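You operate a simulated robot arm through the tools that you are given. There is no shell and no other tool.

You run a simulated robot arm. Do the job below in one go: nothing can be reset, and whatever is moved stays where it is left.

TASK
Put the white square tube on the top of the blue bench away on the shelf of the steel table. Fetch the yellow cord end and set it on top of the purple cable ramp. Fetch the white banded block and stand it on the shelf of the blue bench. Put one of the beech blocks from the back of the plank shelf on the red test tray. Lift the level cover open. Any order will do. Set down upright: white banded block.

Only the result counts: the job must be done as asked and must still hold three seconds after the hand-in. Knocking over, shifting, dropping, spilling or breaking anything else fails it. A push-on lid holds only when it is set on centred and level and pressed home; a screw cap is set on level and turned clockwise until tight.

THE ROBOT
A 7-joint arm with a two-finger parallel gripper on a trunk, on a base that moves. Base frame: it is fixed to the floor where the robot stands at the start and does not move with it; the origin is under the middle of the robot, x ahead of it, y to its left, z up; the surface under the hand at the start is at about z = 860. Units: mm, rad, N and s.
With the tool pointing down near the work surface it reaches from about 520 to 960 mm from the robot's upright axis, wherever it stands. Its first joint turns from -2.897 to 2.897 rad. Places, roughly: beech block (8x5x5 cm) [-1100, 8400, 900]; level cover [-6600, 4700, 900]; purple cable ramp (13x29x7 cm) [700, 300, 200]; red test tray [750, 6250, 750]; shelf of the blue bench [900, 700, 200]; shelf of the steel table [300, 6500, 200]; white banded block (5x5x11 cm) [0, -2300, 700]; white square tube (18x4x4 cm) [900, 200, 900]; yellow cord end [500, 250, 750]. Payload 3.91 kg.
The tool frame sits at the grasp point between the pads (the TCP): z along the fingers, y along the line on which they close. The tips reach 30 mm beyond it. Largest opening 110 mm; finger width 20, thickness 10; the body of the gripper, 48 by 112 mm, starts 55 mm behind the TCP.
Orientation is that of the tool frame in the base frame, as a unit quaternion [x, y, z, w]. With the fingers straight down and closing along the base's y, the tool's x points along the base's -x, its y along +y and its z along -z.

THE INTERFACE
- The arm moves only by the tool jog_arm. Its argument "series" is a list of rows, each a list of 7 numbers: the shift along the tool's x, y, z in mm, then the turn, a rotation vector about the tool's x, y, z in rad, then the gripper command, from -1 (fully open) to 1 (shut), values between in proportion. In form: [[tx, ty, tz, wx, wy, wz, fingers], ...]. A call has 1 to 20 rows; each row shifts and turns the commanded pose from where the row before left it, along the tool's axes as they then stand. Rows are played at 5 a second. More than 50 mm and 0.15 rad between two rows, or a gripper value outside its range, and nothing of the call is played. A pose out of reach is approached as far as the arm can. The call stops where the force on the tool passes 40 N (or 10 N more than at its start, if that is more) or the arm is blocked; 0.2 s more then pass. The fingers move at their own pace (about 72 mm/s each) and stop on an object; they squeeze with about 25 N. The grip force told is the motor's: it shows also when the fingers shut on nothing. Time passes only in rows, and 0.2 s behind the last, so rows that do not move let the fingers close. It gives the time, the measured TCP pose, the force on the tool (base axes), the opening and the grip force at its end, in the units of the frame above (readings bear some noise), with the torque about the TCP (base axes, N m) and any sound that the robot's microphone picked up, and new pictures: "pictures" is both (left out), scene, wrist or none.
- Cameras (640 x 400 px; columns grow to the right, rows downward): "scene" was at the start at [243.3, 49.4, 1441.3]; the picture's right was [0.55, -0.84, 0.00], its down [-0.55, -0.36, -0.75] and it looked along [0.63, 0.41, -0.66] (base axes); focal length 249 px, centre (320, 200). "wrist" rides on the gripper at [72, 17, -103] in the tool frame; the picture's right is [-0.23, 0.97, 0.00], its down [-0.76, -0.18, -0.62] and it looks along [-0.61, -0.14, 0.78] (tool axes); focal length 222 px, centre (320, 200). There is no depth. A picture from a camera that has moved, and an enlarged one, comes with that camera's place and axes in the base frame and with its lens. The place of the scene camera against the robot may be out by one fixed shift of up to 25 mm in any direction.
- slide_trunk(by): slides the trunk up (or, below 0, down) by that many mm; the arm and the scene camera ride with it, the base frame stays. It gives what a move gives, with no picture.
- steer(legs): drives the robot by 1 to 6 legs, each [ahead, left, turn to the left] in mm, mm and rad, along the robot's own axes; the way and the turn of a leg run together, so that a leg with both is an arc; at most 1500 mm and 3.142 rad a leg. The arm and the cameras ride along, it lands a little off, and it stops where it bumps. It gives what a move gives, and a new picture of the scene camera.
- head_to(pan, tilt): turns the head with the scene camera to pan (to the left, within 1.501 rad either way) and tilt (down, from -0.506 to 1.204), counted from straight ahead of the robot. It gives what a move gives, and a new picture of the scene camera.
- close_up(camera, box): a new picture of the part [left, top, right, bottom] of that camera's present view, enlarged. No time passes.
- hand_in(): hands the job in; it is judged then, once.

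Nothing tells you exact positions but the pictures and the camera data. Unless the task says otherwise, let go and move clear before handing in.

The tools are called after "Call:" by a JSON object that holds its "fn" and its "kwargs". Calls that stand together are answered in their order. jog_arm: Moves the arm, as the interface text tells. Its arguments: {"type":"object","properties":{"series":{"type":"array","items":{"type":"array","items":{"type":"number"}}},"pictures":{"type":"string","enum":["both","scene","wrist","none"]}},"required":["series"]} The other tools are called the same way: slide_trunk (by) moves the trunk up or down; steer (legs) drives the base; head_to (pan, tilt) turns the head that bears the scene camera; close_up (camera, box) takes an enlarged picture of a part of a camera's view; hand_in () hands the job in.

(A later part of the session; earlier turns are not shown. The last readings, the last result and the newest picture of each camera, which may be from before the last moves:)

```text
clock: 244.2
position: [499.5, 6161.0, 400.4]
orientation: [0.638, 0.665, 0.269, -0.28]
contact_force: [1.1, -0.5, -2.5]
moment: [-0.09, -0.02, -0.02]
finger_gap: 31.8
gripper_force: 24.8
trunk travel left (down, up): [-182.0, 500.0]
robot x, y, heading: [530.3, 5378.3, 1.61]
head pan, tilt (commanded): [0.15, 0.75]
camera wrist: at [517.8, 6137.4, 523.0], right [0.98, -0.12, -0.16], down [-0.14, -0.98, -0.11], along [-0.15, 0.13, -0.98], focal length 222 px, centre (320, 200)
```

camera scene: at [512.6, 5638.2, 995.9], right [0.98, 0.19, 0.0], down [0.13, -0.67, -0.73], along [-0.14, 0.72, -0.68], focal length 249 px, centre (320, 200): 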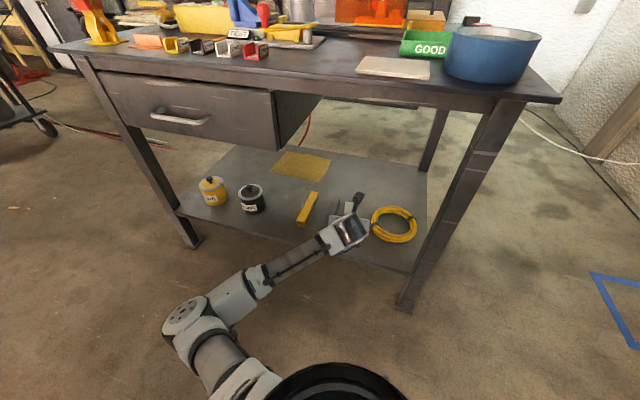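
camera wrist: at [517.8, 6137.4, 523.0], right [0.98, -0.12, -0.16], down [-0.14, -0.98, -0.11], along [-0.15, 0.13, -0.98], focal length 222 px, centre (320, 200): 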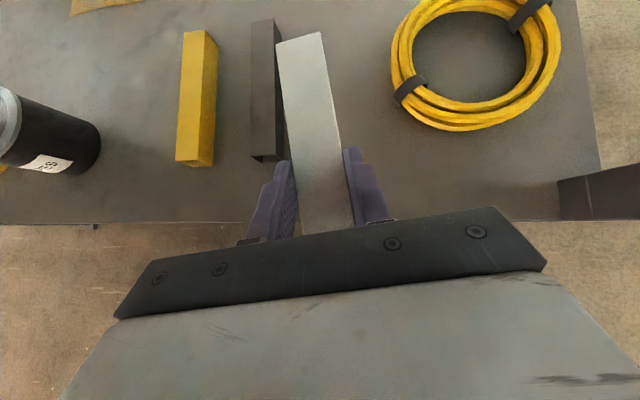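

Call:
{"fn": "steer", "kwargs": {"legs": [[112, 0, 0]]}}

Call:
{"fn": "jog_arm", "kwargs": {"series": [[0, 0, 0, 0, 0, 0, 1]], "pictures": "wrist"}}

Call:
{"fn": "close_up", "kwargs": {"camera": "wrist", "box": [160, 0, 480, 230]}}

```text
clock: 245.4
position: [493.9, 6271.6, 399.0]
orientation: [0.638, 0.665, 0.269, -0.281]
contact_force: [0.6, 0.1, -3.3]
moment: [-0.03, -0.02, -0.01]
finger_gap: 31.5
gripper_force: 24.9
trunk travel left (down, up): [-182.0, 500.0]
robot x, y, heading: [529.9, 5492.7, 1.606]
head pan, tilt (commanded): [0.15, 0.75]
camera scene: at [508.0, 5749.3, 995.9], right [0.98, 0.19, 0.0], down [0.13, -0.67, -0.73], along [-0.14, 0.72, -0.68], focal length 249 px, centre (320, 200)
```

scene: 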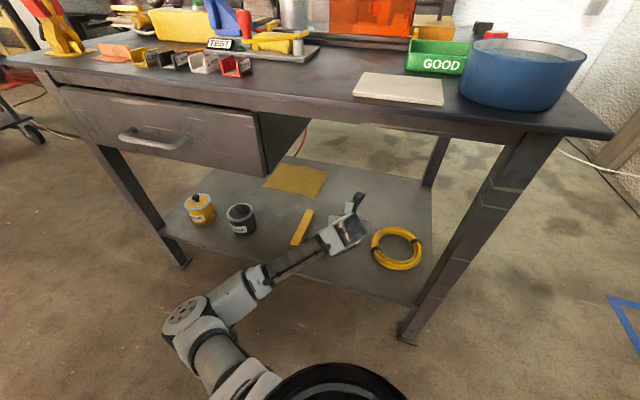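

```text
clock: 245.8
position: [495.7, 6270.6, 399.9]
orientation: [0.638, 0.665, 0.269, -0.28]
contact_force: [-1.0, 0.1, -2.6]
moment: [-0.03, 0.0, -0.02]
finger_gap: 31.7
gripper_force: 25.3
trunk travel left (down, up): [-182.0, 500.0]
robot x, y, heading: [529.7, 5492.9, 1.606]
head pan, tilt (commanded): [0.15, 0.75]
camera wrist: at [512.6, 6248.5, 523.0], right [0.98, -0.12, -0.16], down [-0.14, -0.98, -0.11], along [-0.15, 0.13, -0.98], focal length 222 px, centre (320, 200)
```

wrist: 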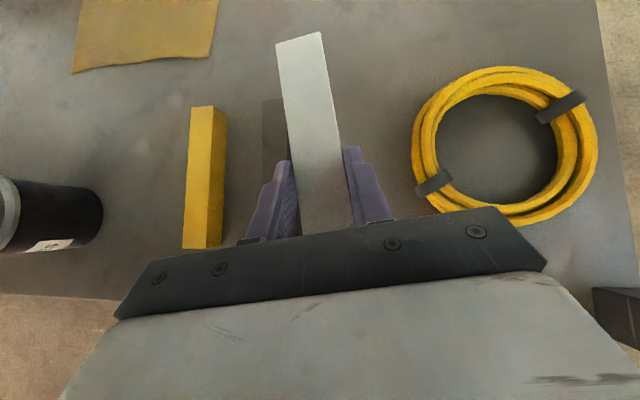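

```text
1.74 times, centred on (320, 115) of wrist
camera zoom: at [512.6, 6248.5, 523.0], right [0.98, -0.12, -0.16], down [-0.14, -0.98, -0.11], along [-0.15, 0.13, -0.98], focal length 386 px, centre (320, 348)
```

zoom: 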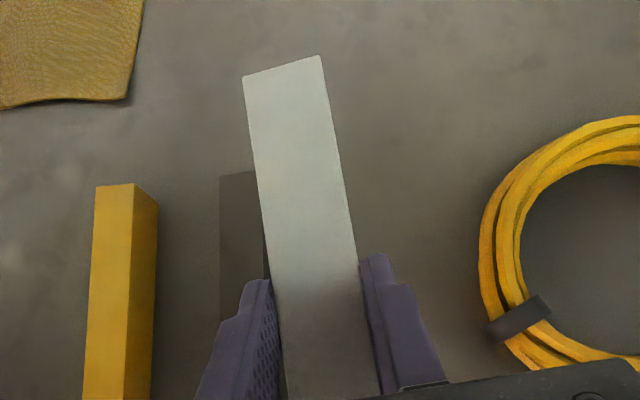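

Call:
{"fn": "jog_arm", "kwargs": {"series": [[0, 18, 0, 0, 0, 0, 1], [-21.5, 0, 20.9, 0, 0, 0, 1], [-21.5, 0, 20.9, 0, 0, 0, 1], [-14.3, 0, 13.9, 0, 0, 0, 1], [0, 0, 0, 0, 0, 0, 1]], "pictures": "wrist"}}

Call:
{"fn": "jog_arm", "kwargs": {"series": [[-2.9, 0, 2.8, 0, 0, 0, 1], [-2.9, 0, 2.8, 0, 0, 0, 1], [0, 0, 0, 0, 0, 0, 1]], "pictures": "none"}}

Call:
{"fn": "jog_arm", "kwargs": {"series": [[-1.4, 0, 1.4, 0, 0, 0, 1], [-1.4, 0, 1.4, 0, 0, 0, 1], [0, 0, 0, 0, 0, 0, 1]], "pictures": "none"}}

```text
clock: 247.0
position: [511.6, 6272.9, 322.1]
orientation: [0.638, 0.665, 0.269, -0.28]
contact_force: [0.7, 0.5, -2.4]
moment: [-0.08, 0.0, -0.05]
finger_gap: 31.5
gripper_force: 24.8
trunk travel left (down, up): [-182.0, 500.0]
robot x, y, heading: [526.2, 5494.0, 1.61]
head pan, tilt (commanded): [0.15, 0.75]
camera wrist: at [530.5, 6249.9, 444.3], right [0.98, -0.12, -0.16], down [-0.14, -0.98, -0.11], along [-0.15, 0.13, -0.98], focal length 222 px, centre (320, 200)
```

wrist: 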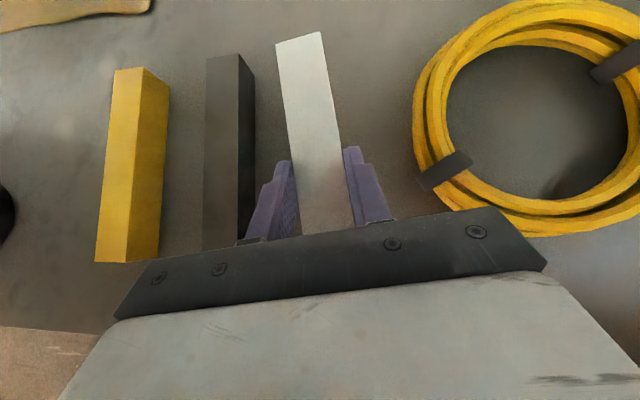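

```text
clock: 247.8
position: [512.5, 6272.4, 312.3]
orientation: [0.638, 0.665, 0.269, -0.28]
contact_force: [0.8, -0.7, -2.9]
moment: [-0.02, 0.0, -0.03]
finger_gap: 32.0
gripper_force: 25.0
trunk travel left (down, up): [-182.0, 500.0]
robot x, y, heading: [525.4, 5494.1, 1.608]
head pan, tilt (commanded): [0.15, 0.75]
```

```text
clock: 248.6
position: [512.0, 6272.0, 309.1]
orientation: [0.637, 0.665, 0.269, -0.281]
contact_force: [0.2, -0.8, -2.3]
moment: [-0.06, 0.0, 0.01]
finger_gap: 31.7
gripper_force: 25.2
trunk travel left (down, up): [-182.0, 500.0]
robot x, y, heading: [526.4, 5494.2, 1.608]
head pan, tilt (commanded): [0.15, 0.75]
```

Call:
{"fn": "jog_arm", "kwargs": {"series": [[-1.4, 0, 1.4, 0, 0, 0, 1], [-1.4, 0, 1.4, 0, 0, 0, 1], [0, 0, 0, 0, 0, 0, 1]], "pictures": "none"}}

Call:
{"fn": "jog_arm", "kwargs": {"series": [[-1.4, 0, 1.4, 0, 0, 0, 1], [-1.4, 0, 1.4, 0, 0, 0, 1], [0, 0, 0, 0, 0, 0, 1]], "pictures": "none"}}

Call:
{"fn": "jog_arm", "kwargs": {"series": [[-1.4, 0, 1.4, 0, 0, 0, 1], [-1.4, 0, 1.4, 0, 0, 0, 1], [0, 0, 0, 0, 0, 0, 1]], "pictures": "none"}}

Call:
{"fn": "jog_arm", "kwargs": {"series": [[-1.4, 0, 1.4, 0, 0, 0, 1], [-1.4, 0, 1.4, 0, 0, 0, 1], [0, 0, 0, 0, 0, 0, 1]], "pictures": "wrist"}}

```text
clock: 249.4
position: [511.8, 6272.0, 303.7]
orientation: [0.638, 0.665, 0.269, -0.281]
contact_force: [-0.8, 0.3, -2.0]
moment: [-0.06, -0.03, 0.0]
finger_gap: 31.8
gripper_force: 25.1
trunk travel left (down, up): [-182.0, 500.0]
robot x, y, heading: [529.2, 5491.1, 1.609]
head pan, tilt (commanded): [0.15, 0.75]
```

```text
clock: 250.2
position: [510.1, 6272.6, 299.7]
orientation: [0.637, 0.665, 0.269, -0.281]
contact_force: [0.6, 0.7, -2.3]
moment: [-0.03, 0.0, 0.0]
finger_gap: 31.8
gripper_force: 25.1
trunk travel left (down, up): [-182.0, 500.0]
robot x, y, heading: [526.2, 5496.7, 1.61]
head pan, tilt (commanded): [0.15, 0.75]
```

```text
clock: 251.0
position: [511.9, 6270.8, 296.2]
orientation: [0.638, 0.665, 0.269, -0.28]
contact_force: [0.0, 0.2, -2.9]
moment: [-0.02, 0.06, -0.01]
finger_gap: 32.0
gripper_force: 25.4
trunk travel left (down, up): [-182.0, 500.0]
robot x, y, heading: [524.3, 5494.3, 1.603]
head pan, tilt (commanded): [0.15, 0.75]
```

```text
clock: 251.8
position: [512.1, 6272.2, 291.8]
orientation: [0.637, 0.665, 0.269, -0.281]
contact_force: [-0.6, -0.3, -3.5]
moment: [-0.04, 0.01, 0.02]
finger_gap: 31.5
gripper_force: 24.7
trunk travel left (down, up): [-182.0, 500.0]
robot x, y, heading: [530.7, 5495.4, 1.609]
head pan, tilt (commanded): [0.15, 0.75]
camera wrist: at [529.9, 6249.4, 415.5], right [0.98, -0.12, -0.16], down [-0.14, -0.98, -0.11], along [-0.15, 0.13, -0.98], focal length 222 px, centre (320, 200)
```

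wrist: 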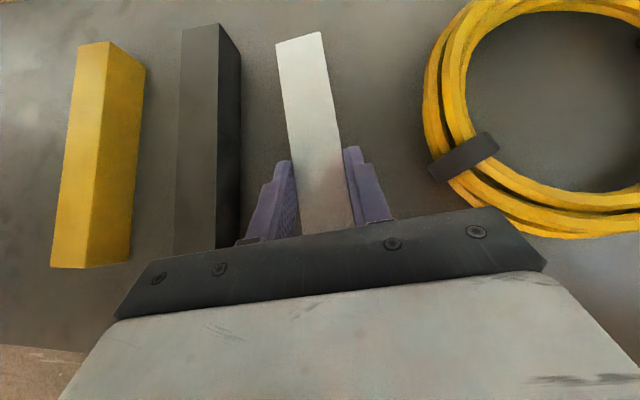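

Call:
{"fn": "jog_arm", "kwargs": {"series": [[-2.9, 0, 2.8, 0, 0, 0, 1], [-2.9, 0, 2.8, 0, 0, 0, 1], [-2.9, 0, 2.8, 0, 0, 0, 1], [0, 0, 0, 0, 0, 0, 1]], "pictures": "none"}}

Call:
{"fn": "jog_arm", "kwargs": {"series": [[-1.4, 0, 1.4, 0, 0, 0, 1], [-1.4, 0, 1.4, 0, 0, 0, 1], [0, 0, 0, 0, 0, 0, 1]], "pictures": "none"}}

Call:
{"fn": "jog_arm", "kwargs": {"series": [[-1.4, 0, 1.4, 0, 0, 0, 1], [-1.4, 0, 1.4, 0, 0, 0, 1], [0, 0, 0, 0, 0, 0, 1]], "pictures": "none"}}

Call:
{"fn": "jog_arm", "kwargs": {"series": [[-1.4, 0, 1.4, 0, 0, 0, 1], [-1.4, 0, 1.4, 0, 0, 0, 1], [0, 0, 0, 0, 0, 0, 1]], "pictures": "none"}}

```text
clock: 252.8
position: [512.1, 6272.4, 283.0]
orientation: [0.636, 0.665, 0.27, -0.283]
contact_force: [0.0, 3.2, 16.9]
moment: [0.17, -0.03, 0.03]
finger_gap: 32.1
gripper_force: 25.2
trunk travel left (down, up): [-182.0, 500.0]
robot x, y, heading: [528.5, 5493.4, 1.611]
head pan, tilt (commanded): [0.15, 0.75]
```

```text
clock: 253.6
position: [512.1, 6271.8, 277.9]
orientation: [0.638, 0.664, 0.271, -0.281]
contact_force: [4.1, 2.2, 16.6]
moment: [0.29, 0.01, 0.04]
finger_gap: 31.9
gripper_force: 25.3
trunk travel left (down, up): [-182.0, 500.0]
robot x, y, heading: [528.3, 5493.6, 1.609]
head pan, tilt (commanded): [0.15, 0.75]
```

```text
clock: 254.2
position: [513.1, 6272.7, 277.3]
orientation: [0.637, 0.663, 0.273, -0.283]
contact_force: [-0.2, -2.7, 16.9]
moment: [-0.51, 0.22, 0.06]
finger_gap: 32.0
gripper_force: 24.5
trunk travel left (down, up): [-182.0, 500.0]
robot x, y, heading: [527.4, 5493.6, 1.607]
head pan, tilt (commanded): [0.15, 0.75]
stopped in row 3: the force on the tool passed its limit at 42 N (the readings are from after the stop); the commanded pose is now the measured one
```

```text
clock: 254.8
position: [512.2, 6274.5, 278.5]
orientation: [0.636, 0.662, 0.275, -0.286]
contact_force: [0.1, -3.9, 17.0]
moment: [-0.48, 0.08, 0.02]
finger_gap: 32.2
gripper_force: 24.8
trunk travel left (down, up): [-182.0, 500.0]
robot x, y, heading: [527.8, 5494.9, 1.609]
head pan, tilt (commanded): [0.15, 0.75]
stopped in row 2: the force on the tool passed its limit at 43 N (the readings are from after the stop); the commanded pose is now the measured one
```

Call:
{"fn": "jog_arm", "kwargs": {"series": [[1.4, 0, -1.4, 0, 0, 0, 1], [0, 0, 0, 0, 0, 0, 1]], "pictures": "both"}}

Call:
{"fn": "close_up", "kwargs": {"camera": "wrist", "box": [160, 0, 480, 230]}}

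Call:
{"fn": "close_up", "kwargs": {"camera": "scene", "box": [240, 140, 480, 290]}}

```text
clock: 255.4
position: [511.7, 6273.7, 277.6]
orientation: [0.637, 0.662, 0.274, -0.285]
contact_force: [-0.2, 5.1, 11.7]
moment: [0.76, 0.18, -0.11]
finger_gap: 31.9
gripper_force: 25.3
trunk travel left (down, up): [-182.0, 500.0]
robot x, y, heading: [526.2, 5495.1, 1.61]
head pan, tilt (commanded): [0.15, 0.75]
camera scene: at [507.9, 5748.0, 996.2], right [0.98, 0.19, 0.0], down [0.13, -0.67, -0.73], along [-0.14, 0.72, -0.68], focal length 249 px, centre (320, 200)
camera wrist: at [530.9, 6249.6, 400.7], right [0.98, -0.12, -0.16], down [-0.14, -0.98, -0.12], along [-0.15, 0.14, -0.98], focal length 222 px, centre (320, 200)
```

scene: 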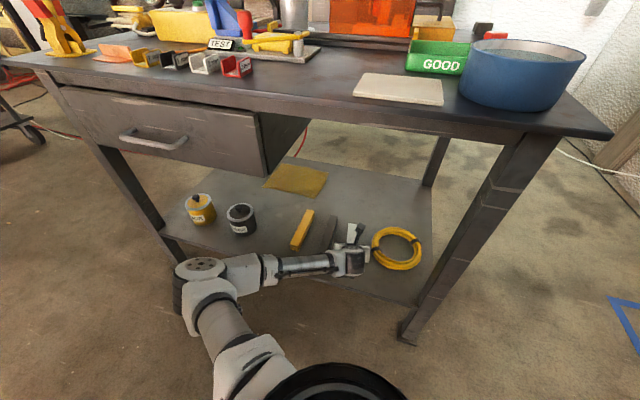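
wrist: 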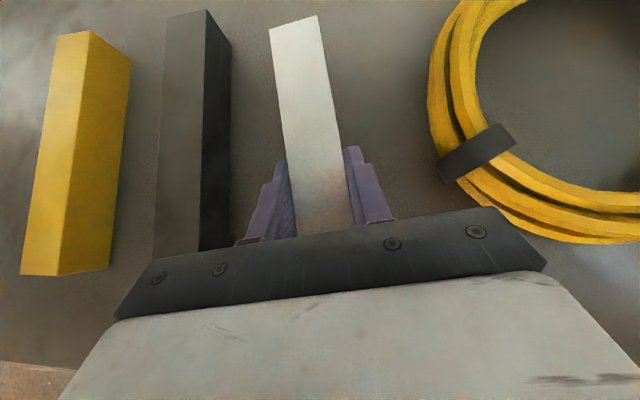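

```text
1.74 times, centred on (320, 115) of wrist
camera zoom: at [530.9, 6249.6, 400.7], right [0.98, -0.12, -0.16], down [-0.14, -0.98, -0.12], along [-0.15, 0.14, -0.98], focal length 386 px, centre (320, 348)
```

zoom: 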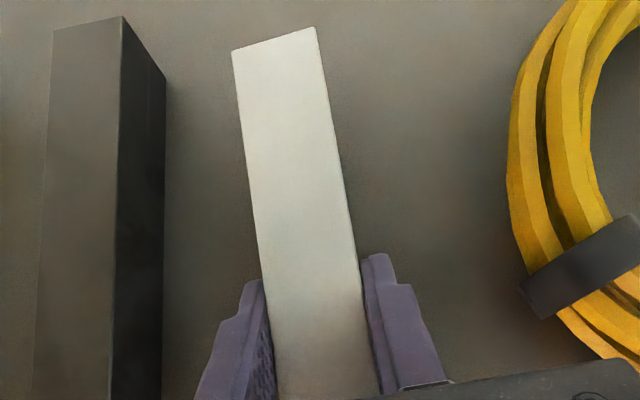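

```text
2.67 times, centred on (360, 215) of scene
camera zoom: at [507.9, 5748.0, 996.2], right [0.98, 0.19, 0.0], down [0.13, -0.67, -0.73], along [-0.14, 0.72, -0.68], focal length 665 px, centre (213, 160)
```

zoom: 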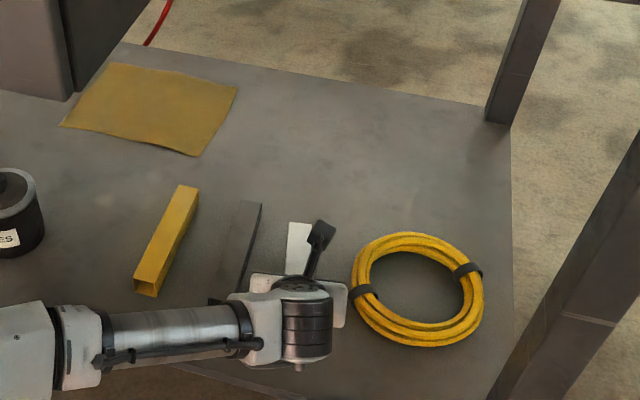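

The tube met the shelf at one end first and then levelled out under the push. I'll ease the pressure and open the fingers gently.

Call:
{"fn": "jog_arm", "kwargs": {"series": [[0.7, 0, -0.7, 0, 0, 0, 1], [0, 0, 0, 0, 0, 0, 0.35], [0, 0, 0, 0, 0, 0, 0.15], [0, 0, 0, 0, 0, 0, 0.1], [0, 0, 0, 0, 0, 0, 0.1]], "pictures": "wrist"}}

Call:
{"fn": "close_up", "kwargs": {"camera": "wrist", "box": [160, 0, 480, 230]}}

```text
clock: 256.6
position: [510.6, 6272.7, 277.2]
orientation: [0.637, 0.663, 0.272, -0.283]
contact_force: [0.8, -1.0, 1.2]
moment: [-0.06, 0.03, 0.04]
finger_gap: 49.2
gripper_force: 0.1
trunk travel left (down, up): [-182.0, 500.0]
robot x, y, heading: [526.5, 5494.5, 1.615]
head pan, tilt (commanded): [0.15, 0.75]
camera wrist: at [529.6, 6249.1, 400.9], right [0.98, -0.12, -0.16], down [-0.14, -0.98, -0.12], along [-0.15, 0.14, -0.98], focal length 222 px, centre (320, 200)
```

wrist: 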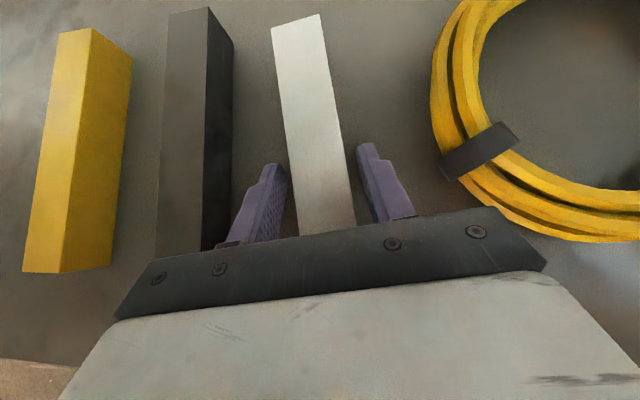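

```text
1.74 times, centred on (320, 115) of wrist
camera zoom: at [529.6, 6249.1, 400.9], right [0.98, -0.12, -0.16], down [-0.14, -0.98, -0.12], along [-0.15, 0.14, -0.98], focal length 386 px, centre (320, 348)
```

zoom: 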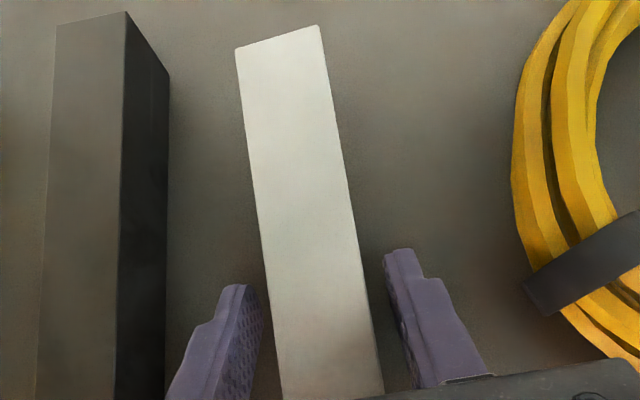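

Call:
{"fn": "jog_arm", "kwargs": {"series": [[7.2, 0, -7, 0, 0, 0, 0.1], [14.3, 0, -13.9, 0, 0, 0, 0.1], [21.5, 0, -20.9, 0, 0, 0, 0.1], [21.5, 0, -20.9, 0, 0, 0, 0.1], [21.5, 0, -20.9, 0, 0, 0, 0.1], [0, 0, 0, 0, 0, 0, 0.1]], "pictures": "wrist"}}

Call:
{"fn": "steer", "kwargs": {"legs": [[-500, 0, 0]]}}

Call:
{"fn": "close_up", "kwargs": {"camera": "scene", "box": [220, 80, 480, 240]}}

```text
clock: 258.0
position: [510.5, 6271.2, 397.2]
orientation: [0.637, 0.664, 0.272, -0.284]
contact_force: [0.4, 0.1, 0.0]
moment: [0.03, -0.02, -0.01]
finger_gap: 49.5
gripper_force: 0.0
trunk travel left (down, up): [-182.0, 500.0]
robot x, y, heading: [528.9, 5493.8, 1.616]
head pan, tilt (commanded): [0.15, 0.75]
camera wrist: at [529.4, 6247.8, 520.7], right [0.98, -0.12, -0.16], down [-0.14, -0.98, -0.12], along [-0.15, 0.14, -0.98], focal length 222 px, centre (320, 200)
```

wrist: 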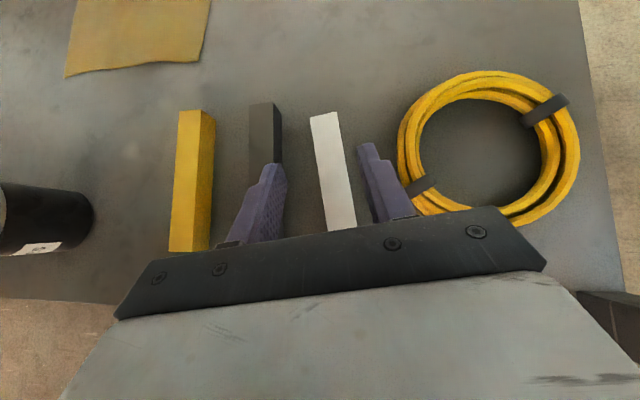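

```text
clock: 260.9
position: [533.8, 5774.6, 397.0]
orientation: [0.638, 0.661, 0.274, -0.283]
contact_force: [0.2, 0.3, 0.6]
moment: [-0.02, -0.01, 0.0]
finger_gap: 49.4
gripper_force: 0.1
trunk travel left (down, up): [-182.0, 500.0]
robot x, y, heading: [544.3, 4998.6, 1.601]
head pan, tilt (commanded): [0.15, 0.75]
camera scene: at [527.5, 5252.0, 996.0], right [0.98, 0.18, 0.0], down [0.12, -0.67, -0.73], along [-0.13, 0.72, -0.68], focal length 249 px, centre (320, 200)
```

scene: 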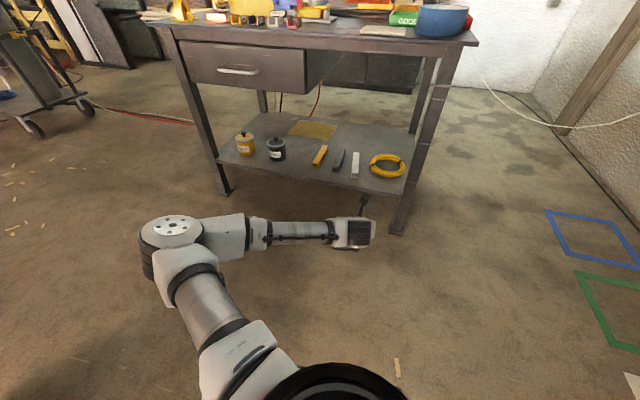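

```text
2.46 times, centred on (350, 160) of scene
camera zoom: at [527.5, 5252.0, 996.0], right [0.98, 0.18, 0.0], down [0.12, -0.67, -0.73], along [-0.13, 0.72, -0.68], focal length 614 px, centre (246, 298)
```

zoom: 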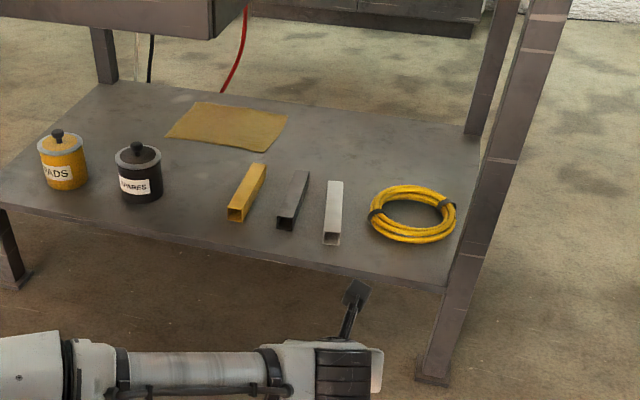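

The white tube now lies on the shelf beside the other bars. I'll raise the trunk and inspect the table top for the red test tray and the way to the plank shelf.

Call:
{"fn": "slide_trunk", "kwargs": {"by": 400}}

Call:
{"fn": "slide_trunk", "kwargs": {"by": 95}}

Call:
{"fn": "head_to", "kwargs": {"pan": 0.0, "tilt": 0.45}}

Call:
{"fn": "close_up", "kwargs": {"camera": "scene", "box": [180, 120, 480, 280]}}

```text
clock: 264.7
position: [534.3, 5775.0, 797.7]
orientation: [0.639, 0.661, 0.273, -0.282]
contact_force: [-0.4, -0.8, -0.3]
moment: [-0.02, 0.01, 0.0]
finger_gap: 49.5
gripper_force: 0.1
trunk travel left (down, up): [-582.0, 100.0]
robot x, y, heading: [546.8, 5000.3, 1.601]
head pan, tilt (commanded): [0.15, 0.75]
```

```text
clock: 266.0
position: [533.4, 5775.6, 891.7]
orientation: [0.639, 0.661, 0.273, -0.283]
contact_force: [-0.2, 1.1, -0.9]
moment: [-0.01, -0.04, 0.01]
finger_gap: 49.5
gripper_force: 0.1
trunk travel left (down, up): [-677.0, 5.0]
robot x, y, heading: [542.6, 4998.7, 1.598]
head pan, tilt (commanded): [0.15, 0.75]
```

```text
clock: 266.8
position: [534.4, 5773.7, 892.5]
orientation: [0.638, 0.661, 0.273, -0.283]
contact_force: [0.0, 0.2, 0.3]
moment: [0.0, -0.03, 0.0]
finger_gap: 49.3
gripper_force: 0.1
trunk travel left (down, up): [-677.0, 5.0]
robot x, y, heading: [542.8, 4993.7, 1.601]
head pan, tilt (commanded): [0.0, 0.45]
camera scene: at [539.5, 5262.4, 1517.3], right [1.0, 0.03, 0.0], down [0.01, -0.44, -0.9], along [-0.03, 0.9, -0.44], focal length 249 px, centre (320, 200)
```

scene: 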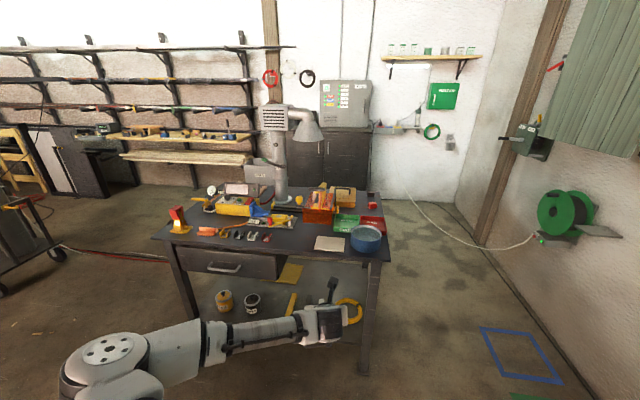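

```text
2.13 times, centred on (330, 200) of scene
camera zoom: at [539.5, 5262.4, 1517.3], right [1.0, 0.03, 0.0], down [0.01, -0.44, -0.9], along [-0.03, 0.9, -0.44], focal length 532 px, centre (299, 200)
```

zoom: 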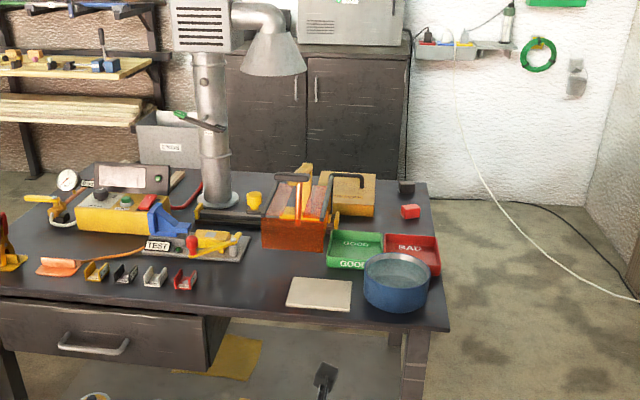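

The red "BAD" test tray sits behind the blue bowl at about (775, 6330). The plank shelf is on the back wall at left. I'll look left and right to choose a clear route.

Call:
{"fn": "head_to", "kwargs": {"pan": 0.7, "tilt": 0.3}}

Call:
{"fn": "close_up", "kwargs": {"camera": "scene", "box": [160, 100, 480, 300]}}

Call:
{"fn": "head_to", "kwargs": {"pan": -0.9, "tilt": 0.4}}

```text
clock: 267.9
position: [534.1, 5774.9, 893.7]
orientation: [0.638, 0.662, 0.273, -0.283]
contact_force: [-0.4, 0.3, -0.2]
moment: [-0.02, -0.05, -0.03]
finger_gap: 49.5
gripper_force: 0.0
trunk travel left (down, up): [-677.0, 5.0]
robot x, y, heading: [549.5, 4996.4, 1.604]
head pan, tilt (commanded): [0.7, 0.3]
camera scene: at [480.1, 5240.0, 1531.3], right [0.74, 0.67, 0.0], down [0.2, -0.22, -0.96], along [-0.64, 0.71, -0.3], focal length 249 px, centre (320, 200)
```

scene: 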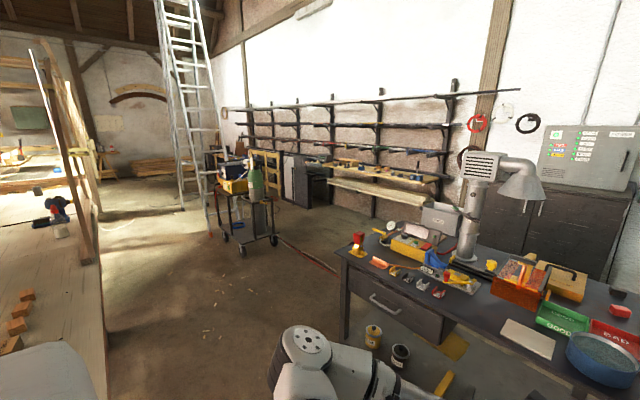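

```text
2.00 times, centred on (320, 200) of scene
camera zoom: at [480.1, 5240.0, 1531.3], right [0.74, 0.67, 0.0], down [0.2, -0.22, -0.96], along [-0.64, 0.71, -0.3], focal length 498 px, centre (320, 200)
```

zoom: 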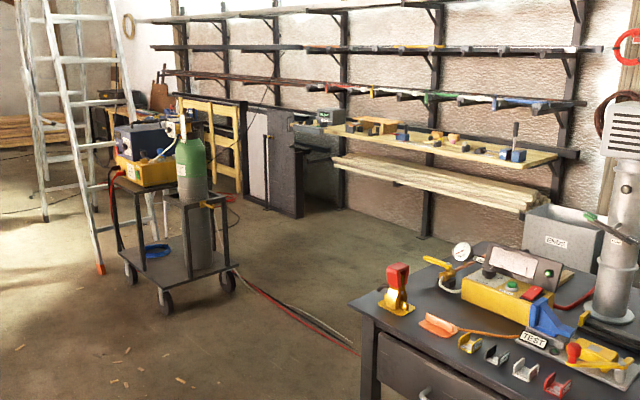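

```text
clock: 269.6
position: [535.5, 5776.0, 892.1]
orientation: [0.638, 0.662, 0.273, -0.283]
contact_force: [-0.5, 0.1, -0.9]
moment: [0.0, 0.04, 0.0]
finger_gap: 49.2
gripper_force: 0.0
trunk travel left (down, up): [-677.0, 5.0]
robot x, y, heading: [544.6, 4996.3, 1.603]
head pan, tilt (commanded): [-0.901, 0.4]
camera scene: at [613.2, 5230.4, 1522.1], right [0.65, -0.76, 0.0], down [-0.3, -0.25, -0.92], along [0.7, 0.6, -0.39], focal length 249 px, centre (320, 200)
```

scene: 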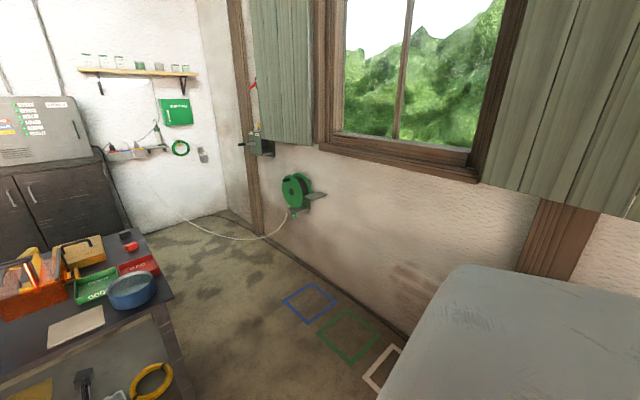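

The right side of the table, between it and the window wall, looks like the clearest way round to the plank shelf. I'll pull the arm in a bit and go there in an arc.

Call:
{"fn": "jog_arm", "kwargs": {"series": [[-27.9, 0, -28.7, 0, 0, 0, 0.1], [-27.9, 0, -28.7, 0, 0, 0, 0.1], [22, 0, -21, 0, 0, 0, 0.1], [22, 0, -21, 0, 0, 0, 0.1], [22, 0, -21, 0, 0, 0, 0.1], [0, 0, 0, 0, 0, 0, 0.1]], "pictures": "none"}}

Call:
{"fn": "steer", "kwargs": {"legs": [[0, 0, -0.65]]}}

Call:
{"fn": "head_to", "kwargs": {"pan": 0.0, "tilt": 0.5}}

```text
clock: 271.0
position: [536.4, 5695.3, 982.0]
orientation: [0.639, 0.661, 0.274, -0.282]
contact_force: [-0.3, 0.5, -0.3]
moment: [-0.02, 0.0, 0.02]
finger_gap: 49.6
gripper_force: 0.0
trunk travel left (down, up): [-677.0, 5.0]
robot x, y, heading: [543.0, 4997.6, 1.599]
head pan, tilt (commanded): [-0.901, 0.4]
```

```text
clock: 273.2
position: [960.5, 5558.9, 982.1]
orientation: [0.817, 0.423, 0.349, -0.181]
contact_force: [-0.2, 0.6, -0.3]
moment: [-0.01, 0.0, -0.03]
finger_gap: 49.4
gripper_force: 0.0
trunk travel left (down, up): [-677.0, 5.0]
robot x, y, heading: [547.0, 4998.9, 0.959]
head pan, tilt (commanded): [-0.901, 0.4]
camera scene: at [738.9, 5144.3, 1522.1], right [0.05, -1.0, 0.0], down [-0.39, -0.02, -0.92], along [0.92, 0.05, -0.39], focal length 249 px, centre (320, 200)
```

scene: 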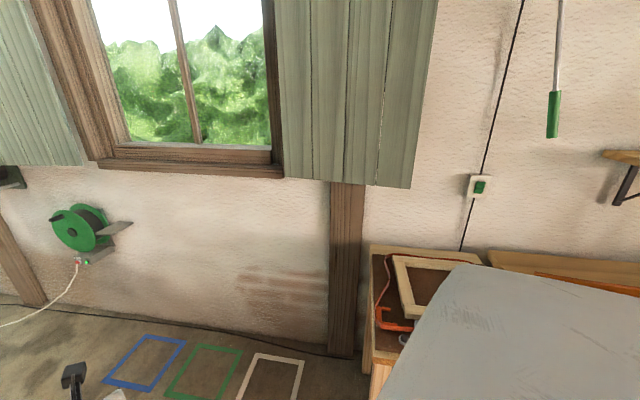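

```text
clock: 274.4
position: [960.6, 5558.9, 981.1]
orientation: [0.816, 0.424, 0.349, -0.18]
contact_force: [-0.4, 1.2, 0.0]
moment: [0.0, 0.0, -0.03]
finger_gap: 49.5
gripper_force: 0.0
trunk travel left (down, up): [-677.0, 5.0]
robot x, y, heading: [542.7, 4995.5, 0.951]
head pan, tilt (commanded): [0.0, 0.499]
camera scene: at [698.8, 5213.6, 1513.0], right [0.82, -0.58, 0.0], down [-0.28, -0.39, -0.88], along [0.51, 0.72, -0.48], focal length 249 px, centre (320, 200)
```

scene: 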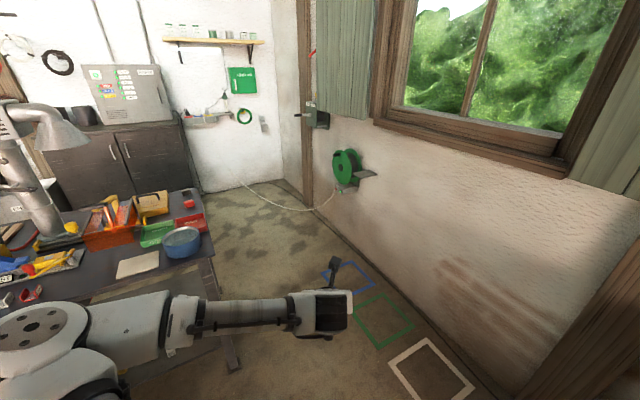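

Call:
{"fn": "steer", "kwargs": {"legs": [[673, -81, 0], [0, 0, 0.35], [420, -280, 0], [0, 0, 0.266]]}}

```text
clock: 282.7
position: [1406.8, 6518.3, 981.0]
orientation: [0.654, 0.647, 0.28, -0.276]
contact_force: [1.4, -0.3, -0.3]
moment: [-0.01, -0.02, 0.02]
finger_gap: 49.6
gripper_force: 0.0
trunk travel left (down, up): [-677.0, 5.0]
robot x, y, heading: [1383.0, 5817.7, 1.559]
head pan, tilt (commanded): [0.0, 0.499]
camera scene: at [1388.9, 6083.9, 1513.0], right [1.0, -0.01, 0.0], down [-0.01, -0.48, -0.88], along [0.01, 0.88, -0.48], focal length 249 px, centre (320, 200)
```

scene: 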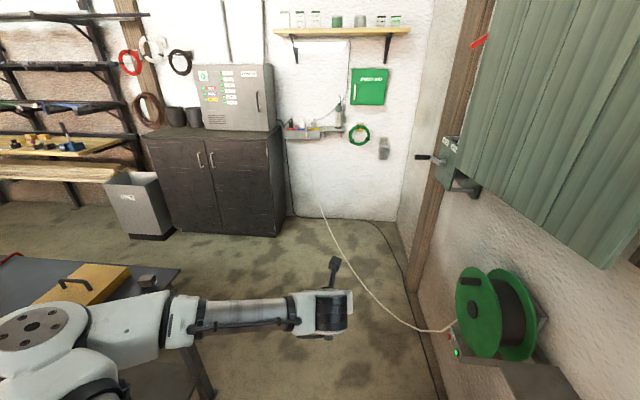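

Call:
{"fn": "steer", "kwargs": {"legs": [[1450, 0, 0], [120, 40, 0]]}}

Call:
{"fn": "steer", "kwargs": {"legs": [[0, 0, 1.571]]}}

```text
clock: 290.8
position: [1446.1, 8087.5, 981.2]
orientation: [0.666, 0.634, 0.285, -0.27]
contact_force: [0.3, 2.0, -0.5]
moment: [0.0, 0.04, -0.01]
finger_gap: 49.6
gripper_force: 0.1
trunk travel left (down, up): [-677.0, 5.0]
robot x, y, heading: [1398.8, 7391.9, 1.517]
head pan, tilt (commanded): [0.0, 0.499]
camera scene: at [1411.8, 7655.4, 1512.6], right [1.0, -0.05, 0.0], down [-0.02, -0.48, -0.88], along [0.05, 0.88, -0.48], focal length 249 px, centre (320, 200)
```

scene: 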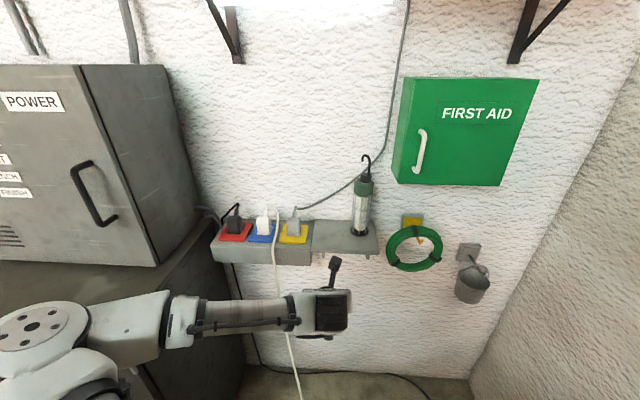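

```text
clock: 293.1
position: [1030.3, 7983.8, 980.3]
orientation: [0.442, 0.807, 0.196, -0.339]
contact_force: [-0.6, -1.6, -0.5]
moment: [-0.03, -0.01, 0.09]
finger_gap: 50.6
gripper_force: 0.9
trunk travel left (down, up): [-677.0, 5.0]
robot x, y, heading: [1395.6, 7391.3, 2.157]
head pan, tilt (commanded): [0.0, 0.499]
stopped in leg 1: the force on the tool passed its limit at 60 N (the readings are from after the stop); the commanded pose is now the measured one
camera scene: at [1254.7, 7610.9, 1513.0], right [0.83, 0.55, 0.0], down [0.26, -0.4, -0.88], along [-0.48, 0.73, -0.48], focal length 249 px, centre (320, 200)
```

scene: 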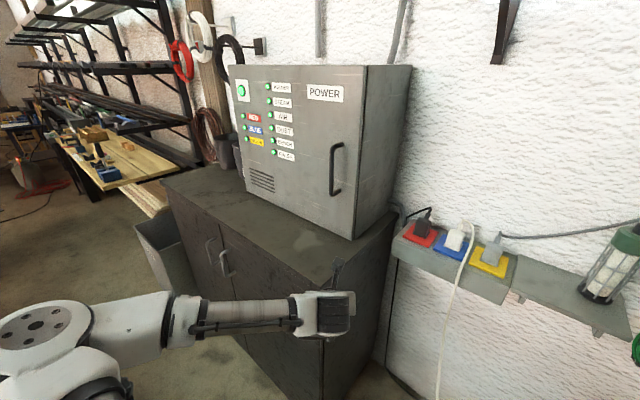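

The hand brushed the cabinet corner while turning. I'll turn back, move away to the south, and then make the turn with more room.

Call:
{"fn": "steer", "kwargs": {"legs": [[0, 0, -0.3], [-240, 70, 0]]}}

Call:
{"fn": "close_up", "kwargs": {"camera": "scene", "box": [0, 0, 640, 400]}}

```text
clock: 295.9
position: [1220.3, 7817.7, 981.5]
orientation: [0.557, 0.732, 0.244, -0.307]
contact_force: [0.6, -0.3, 0.1]
moment: [-0.01, 0.02, -0.01]
finger_gap: 49.7
gripper_force: 0.1
trunk travel left (down, up): [-677.0, 5.0]
robot x, y, heading: [1396.6, 7147.0, 1.861]
head pan, tilt (commanded): [0.0, 0.499]
camera scene: at [1323.8, 7397.0, 1513.1], right [0.96, 0.28, 0.0], down [0.14, -0.46, -0.88], along [-0.25, 0.84, -0.48], focal length 249 px, centre (320, 200)
```

scene: 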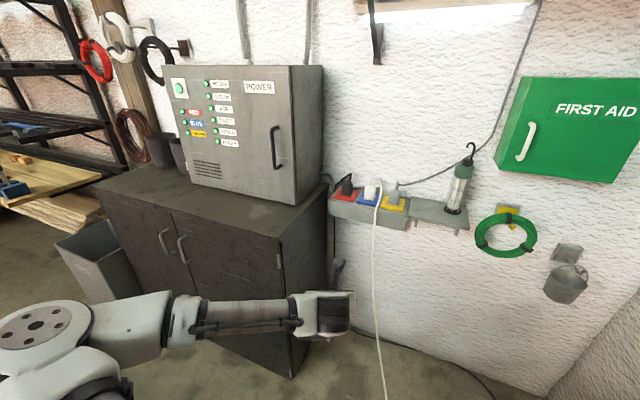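

```text
1.00 times, centred on (320, 200) of scene (not enlarged: the box is as wide or as high as the picture)
camera zoom: at [1323.8, 7397.0, 1513.1], right [0.96, 0.28, 0.0], down [0.14, -0.46, -0.88], along [-0.25, 0.84, -0.48], focal length 249 px, centre (320, 200)
```

zoom: 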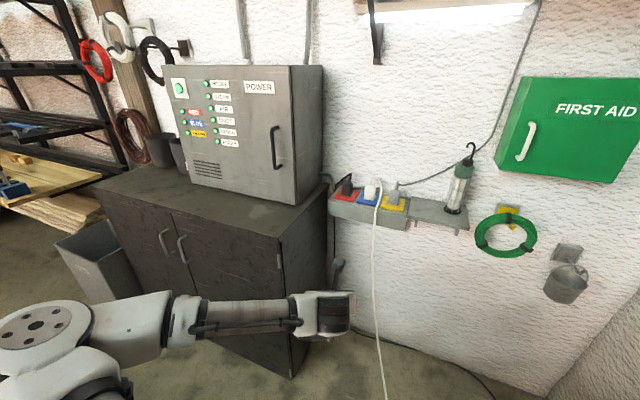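

Call:
{"fn": "steer", "kwargs": {"legs": [[0, 0, 1.275], [400, -230, 0]]}}

Call:
{"fn": "steer", "kwargs": {"legs": [[1000, 0, 0]]}}

```text
clock: 301.9
position: [303.9, 7402.1, 980.1]
orientation: [0.01, 0.92, 0.013, -0.391]
contact_force: [-0.7, -0.1, -0.2]
moment: [0.0, 0.0, 0.07]
finger_gap: 49.5
gripper_force: 0.1
trunk travel left (down, up): [-677.0, 5.0]
robot x, y, heading: [1002.1, 7373.8, 3.135]
head pan, tilt (commanded): [0.0, 0.499]
camera scene: at [742.0, 7378.4, 1512.8], right [0.01, 1.0, 0.0], down [0.48, 0.0, -0.88], along [-0.88, 0.01, -0.48], focal length 249 px, centre (320, 200)
```

scene: 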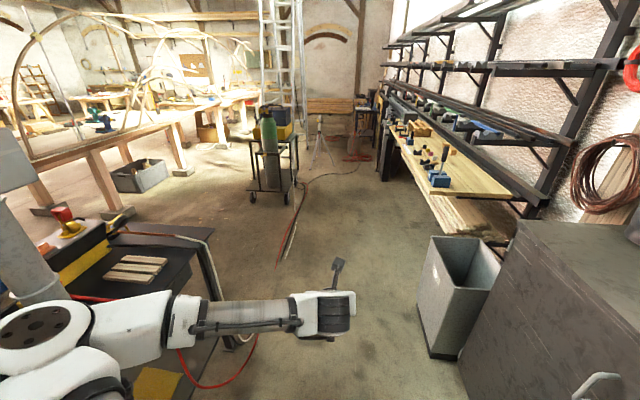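

```text
clock: 307.0
position: [-680.3, 7414.2, 980.0]
orientation: [0.014, 0.92, 0.014, -0.39]
contact_force: [-1.0, -0.4, 0.0]
moment: [0.01, 0.0, 0.04]
finger_gap: 49.6
gripper_force: 0.1
trunk travel left (down, up): [-677.0, 5.0]
robot x, y, heading: [12.0, 7379.4, 3.127]
head pan, tilt (commanded): [0.0, 0.499]
camera scene: at [-244.3, 7388.5, 1512.9], right [0.01, 1.0, 0.0], down [0.48, -0.01, -0.88], along [-0.88, 0.01, -0.48], focal length 249 px, centre (320, 200)
```

scene: 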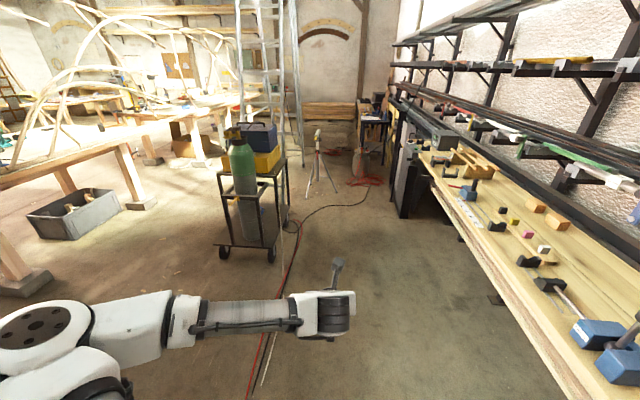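

Call:
{"fn": "close_up", "kwargs": {"camera": "scene", "box": [400, 130, 640, 390]}}

Call:
{"fn": "head_to", "kwargs": {"pan": -0.9, "tilt": 0.45}}

Call:
{"fn": "close_up", "kwargs": {"camera": "scene", "box": [100, 100, 500, 350]}}

```text
1.54 times, centred on (520, 260) of scene
camera zoom: at [-244.3, 7388.5, 1512.9], right [0.01, 1.0, 0.0], down [0.48, -0.01, -0.88], along [-0.88, 0.01, -0.48], focal length 383 px, centre (12, 108)
```

zoom: 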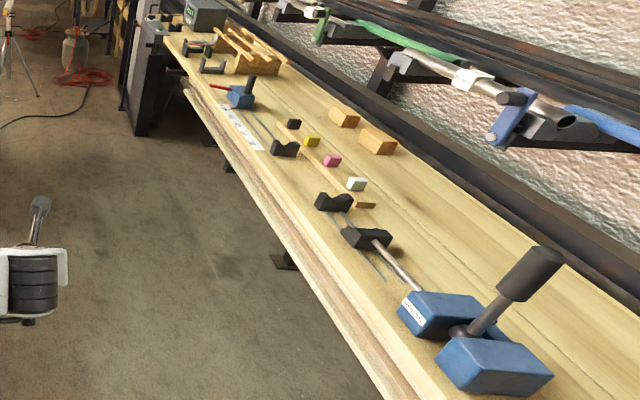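

```text
clock: 308.2
position: [-681.0, 7414.4, 979.8]
orientation: [0.013, 0.92, 0.014, -0.39]
contact_force: [-0.2, -0.3, 0.3]
moment: [0.0, 0.01, 0.01]
finger_gap: 49.6
gripper_force: 0.2
trunk travel left (down, up): [-677.0, 5.0]
robot x, y, heading: [8.5, 7383.0, 3.129]
head pan, tilt (commanded): [-0.901, 0.45]
camera scene: at [-209.3, 7460.1, 1517.4], right [0.79, 0.61, 0.0], down [0.27, -0.34, -0.9], along [-0.55, 0.71, -0.44], focal length 249 px, centre (320, 200)
```

scene: 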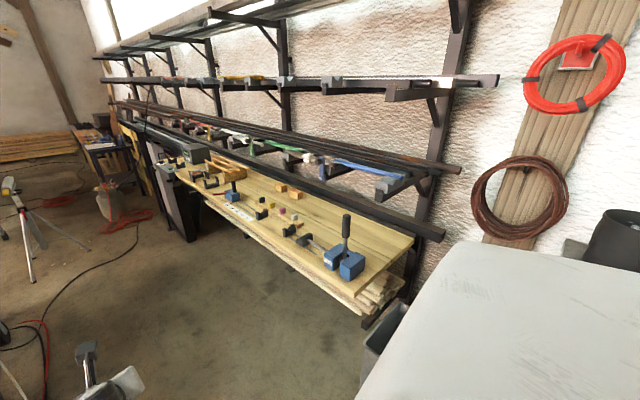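

```text
1.60 times, centred on (300, 225) of scene
camera zoom: at [-209.3, 7460.1, 1517.4], right [0.79, 0.61, 0.0], down [0.27, -0.34, -0.9], along [-0.55, 0.71, -0.44], focal length 399 px, centre (352, 160)
```

zoom: 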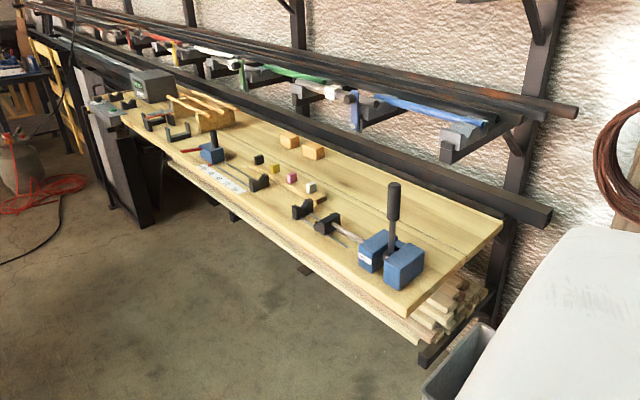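

Two beech blocks lie at the back of the plank shelf at about (−1135, 8421) and (−1281, 8448), with steel racks overhead. I'll raise the hand, drive west in front of the shelf, and turn to face it.

Call:
{"fn": "jog_arm", "kwargs": {"series": [[30.5, 0, -29.6, 0, 0, 0, 0.1], [30.5, 0, -29.6, 0, 0, 0, 0.1], [30.5, 0, -29.6, 0, 0, 0, 0.1], [30.5, 0, -29.6, 0, 0, 0, 0.1], [0, 0, 0, 0, 0, 0, 0.1]], "pictures": "none"}}

Call:
{"fn": "steer", "kwargs": {"legs": [[1230, 0, 0]]}}

Call:
{"fn": "steer", "kwargs": {"legs": [[0, 0, -1.66]]}}

Call:
{"fn": "head_to", "kwargs": {"pan": 0.0, "tilt": 0.5}}

```text
clock: 309.4
position: [-680.2, 7410.7, 1150.6]
orientation: [0.013, 0.92, 0.014, -0.391]
contact_force: [-0.6, 0.1, -0.4]
moment: [0.01, 0.02, 0.0]
finger_gap: 49.5
gripper_force: 0.0
trunk travel left (down, up): [-677.0, 5.0]
robot x, y, heading: [12.3, 7383.0, 3.129]
head pan, tilt (commanded): [-0.901, 0.45]
```

```text
clock: 315.6
position: [-1888.4, 7433.6, 1151.5]
orientation: [0.016, 0.92, 0.015, -0.391]
contact_force: [0.1, 0.3, 0.7]
moment: [0.02, -0.01, 0.01]
finger_gap: 49.4
gripper_force: 0.1
trunk travel left (down, up): [-677.0, 5.0]
robot x, y, heading: [-1198.0, 7399.5, 3.12]
head pan, tilt (commanded): [-0.901, 0.45]
camera scene: at [-1418.6, 7480.0, 1517.4], right [0.8, 0.61, 0.0], down [0.26, -0.35, -0.9], along [-0.55, 0.72, -0.44], focal length 249 px, centre (320, 200)
```

scene: 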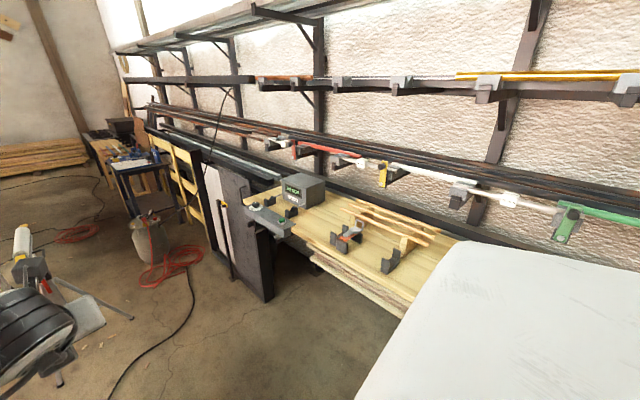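

```text
clock: 320.1
position: [-1091.2, 8087.4, 1152.3]
orientation: [0.694, 0.605, 0.3, -0.251]
contact_force: [1.3, 0.2, -0.9]
moment: [-0.04, -0.02, -0.03]
finger_gap: 49.3
gripper_force: 0.1
trunk travel left (down, up): [-677.0, 5.0]
robot x, y, heading: [-1193.2, 7398.9, 1.453]
head pan, tilt (commanded): [-0.901, 0.45]
camera scene: at [-1093.7, 7620.6, 1517.4], right [0.52, -0.85, 0.0], down [-0.37, -0.23, -0.9], along [0.77, 0.47, -0.44], focal length 249 px, centre (320, 200)
```

scene: 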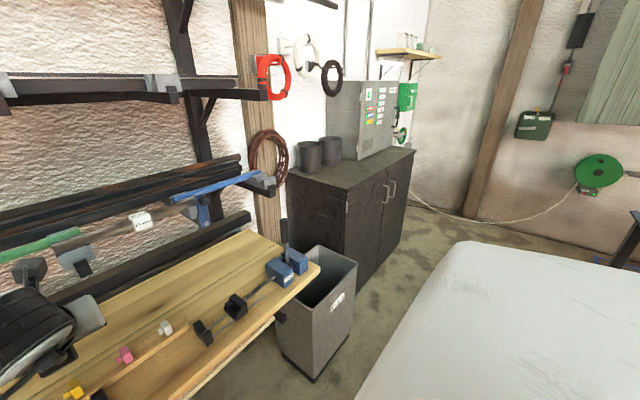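

```text
clock: 321.3
position: [-1091.7, 8086.2, 1150.7]
orientation: [0.694, 0.605, 0.3, -0.25]
contact_force: [0.3, 0.2, -0.1]
moment: [-0.01, -0.02, -0.01]
finger_gap: 49.5
gripper_force: 0.1
trunk travel left (down, up): [-677.0, 5.0]
robot x, y, heading: [-1192.6, 7401.8, 1.447]
head pan, tilt (commanded): [0.0, 0.499]
camera scene: at [-1161.2, 7662.9, 1512.9], right [0.99, -0.12, 0.0], down [-0.06, -0.48, -0.88], along [0.11, 0.87, -0.48], focal length 249 px, centre (320, 200)
```

scene: 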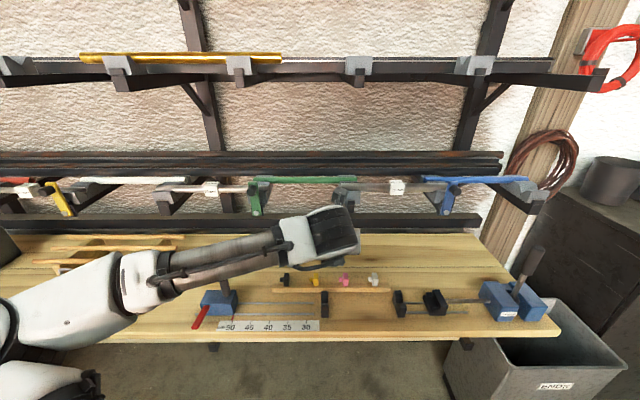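

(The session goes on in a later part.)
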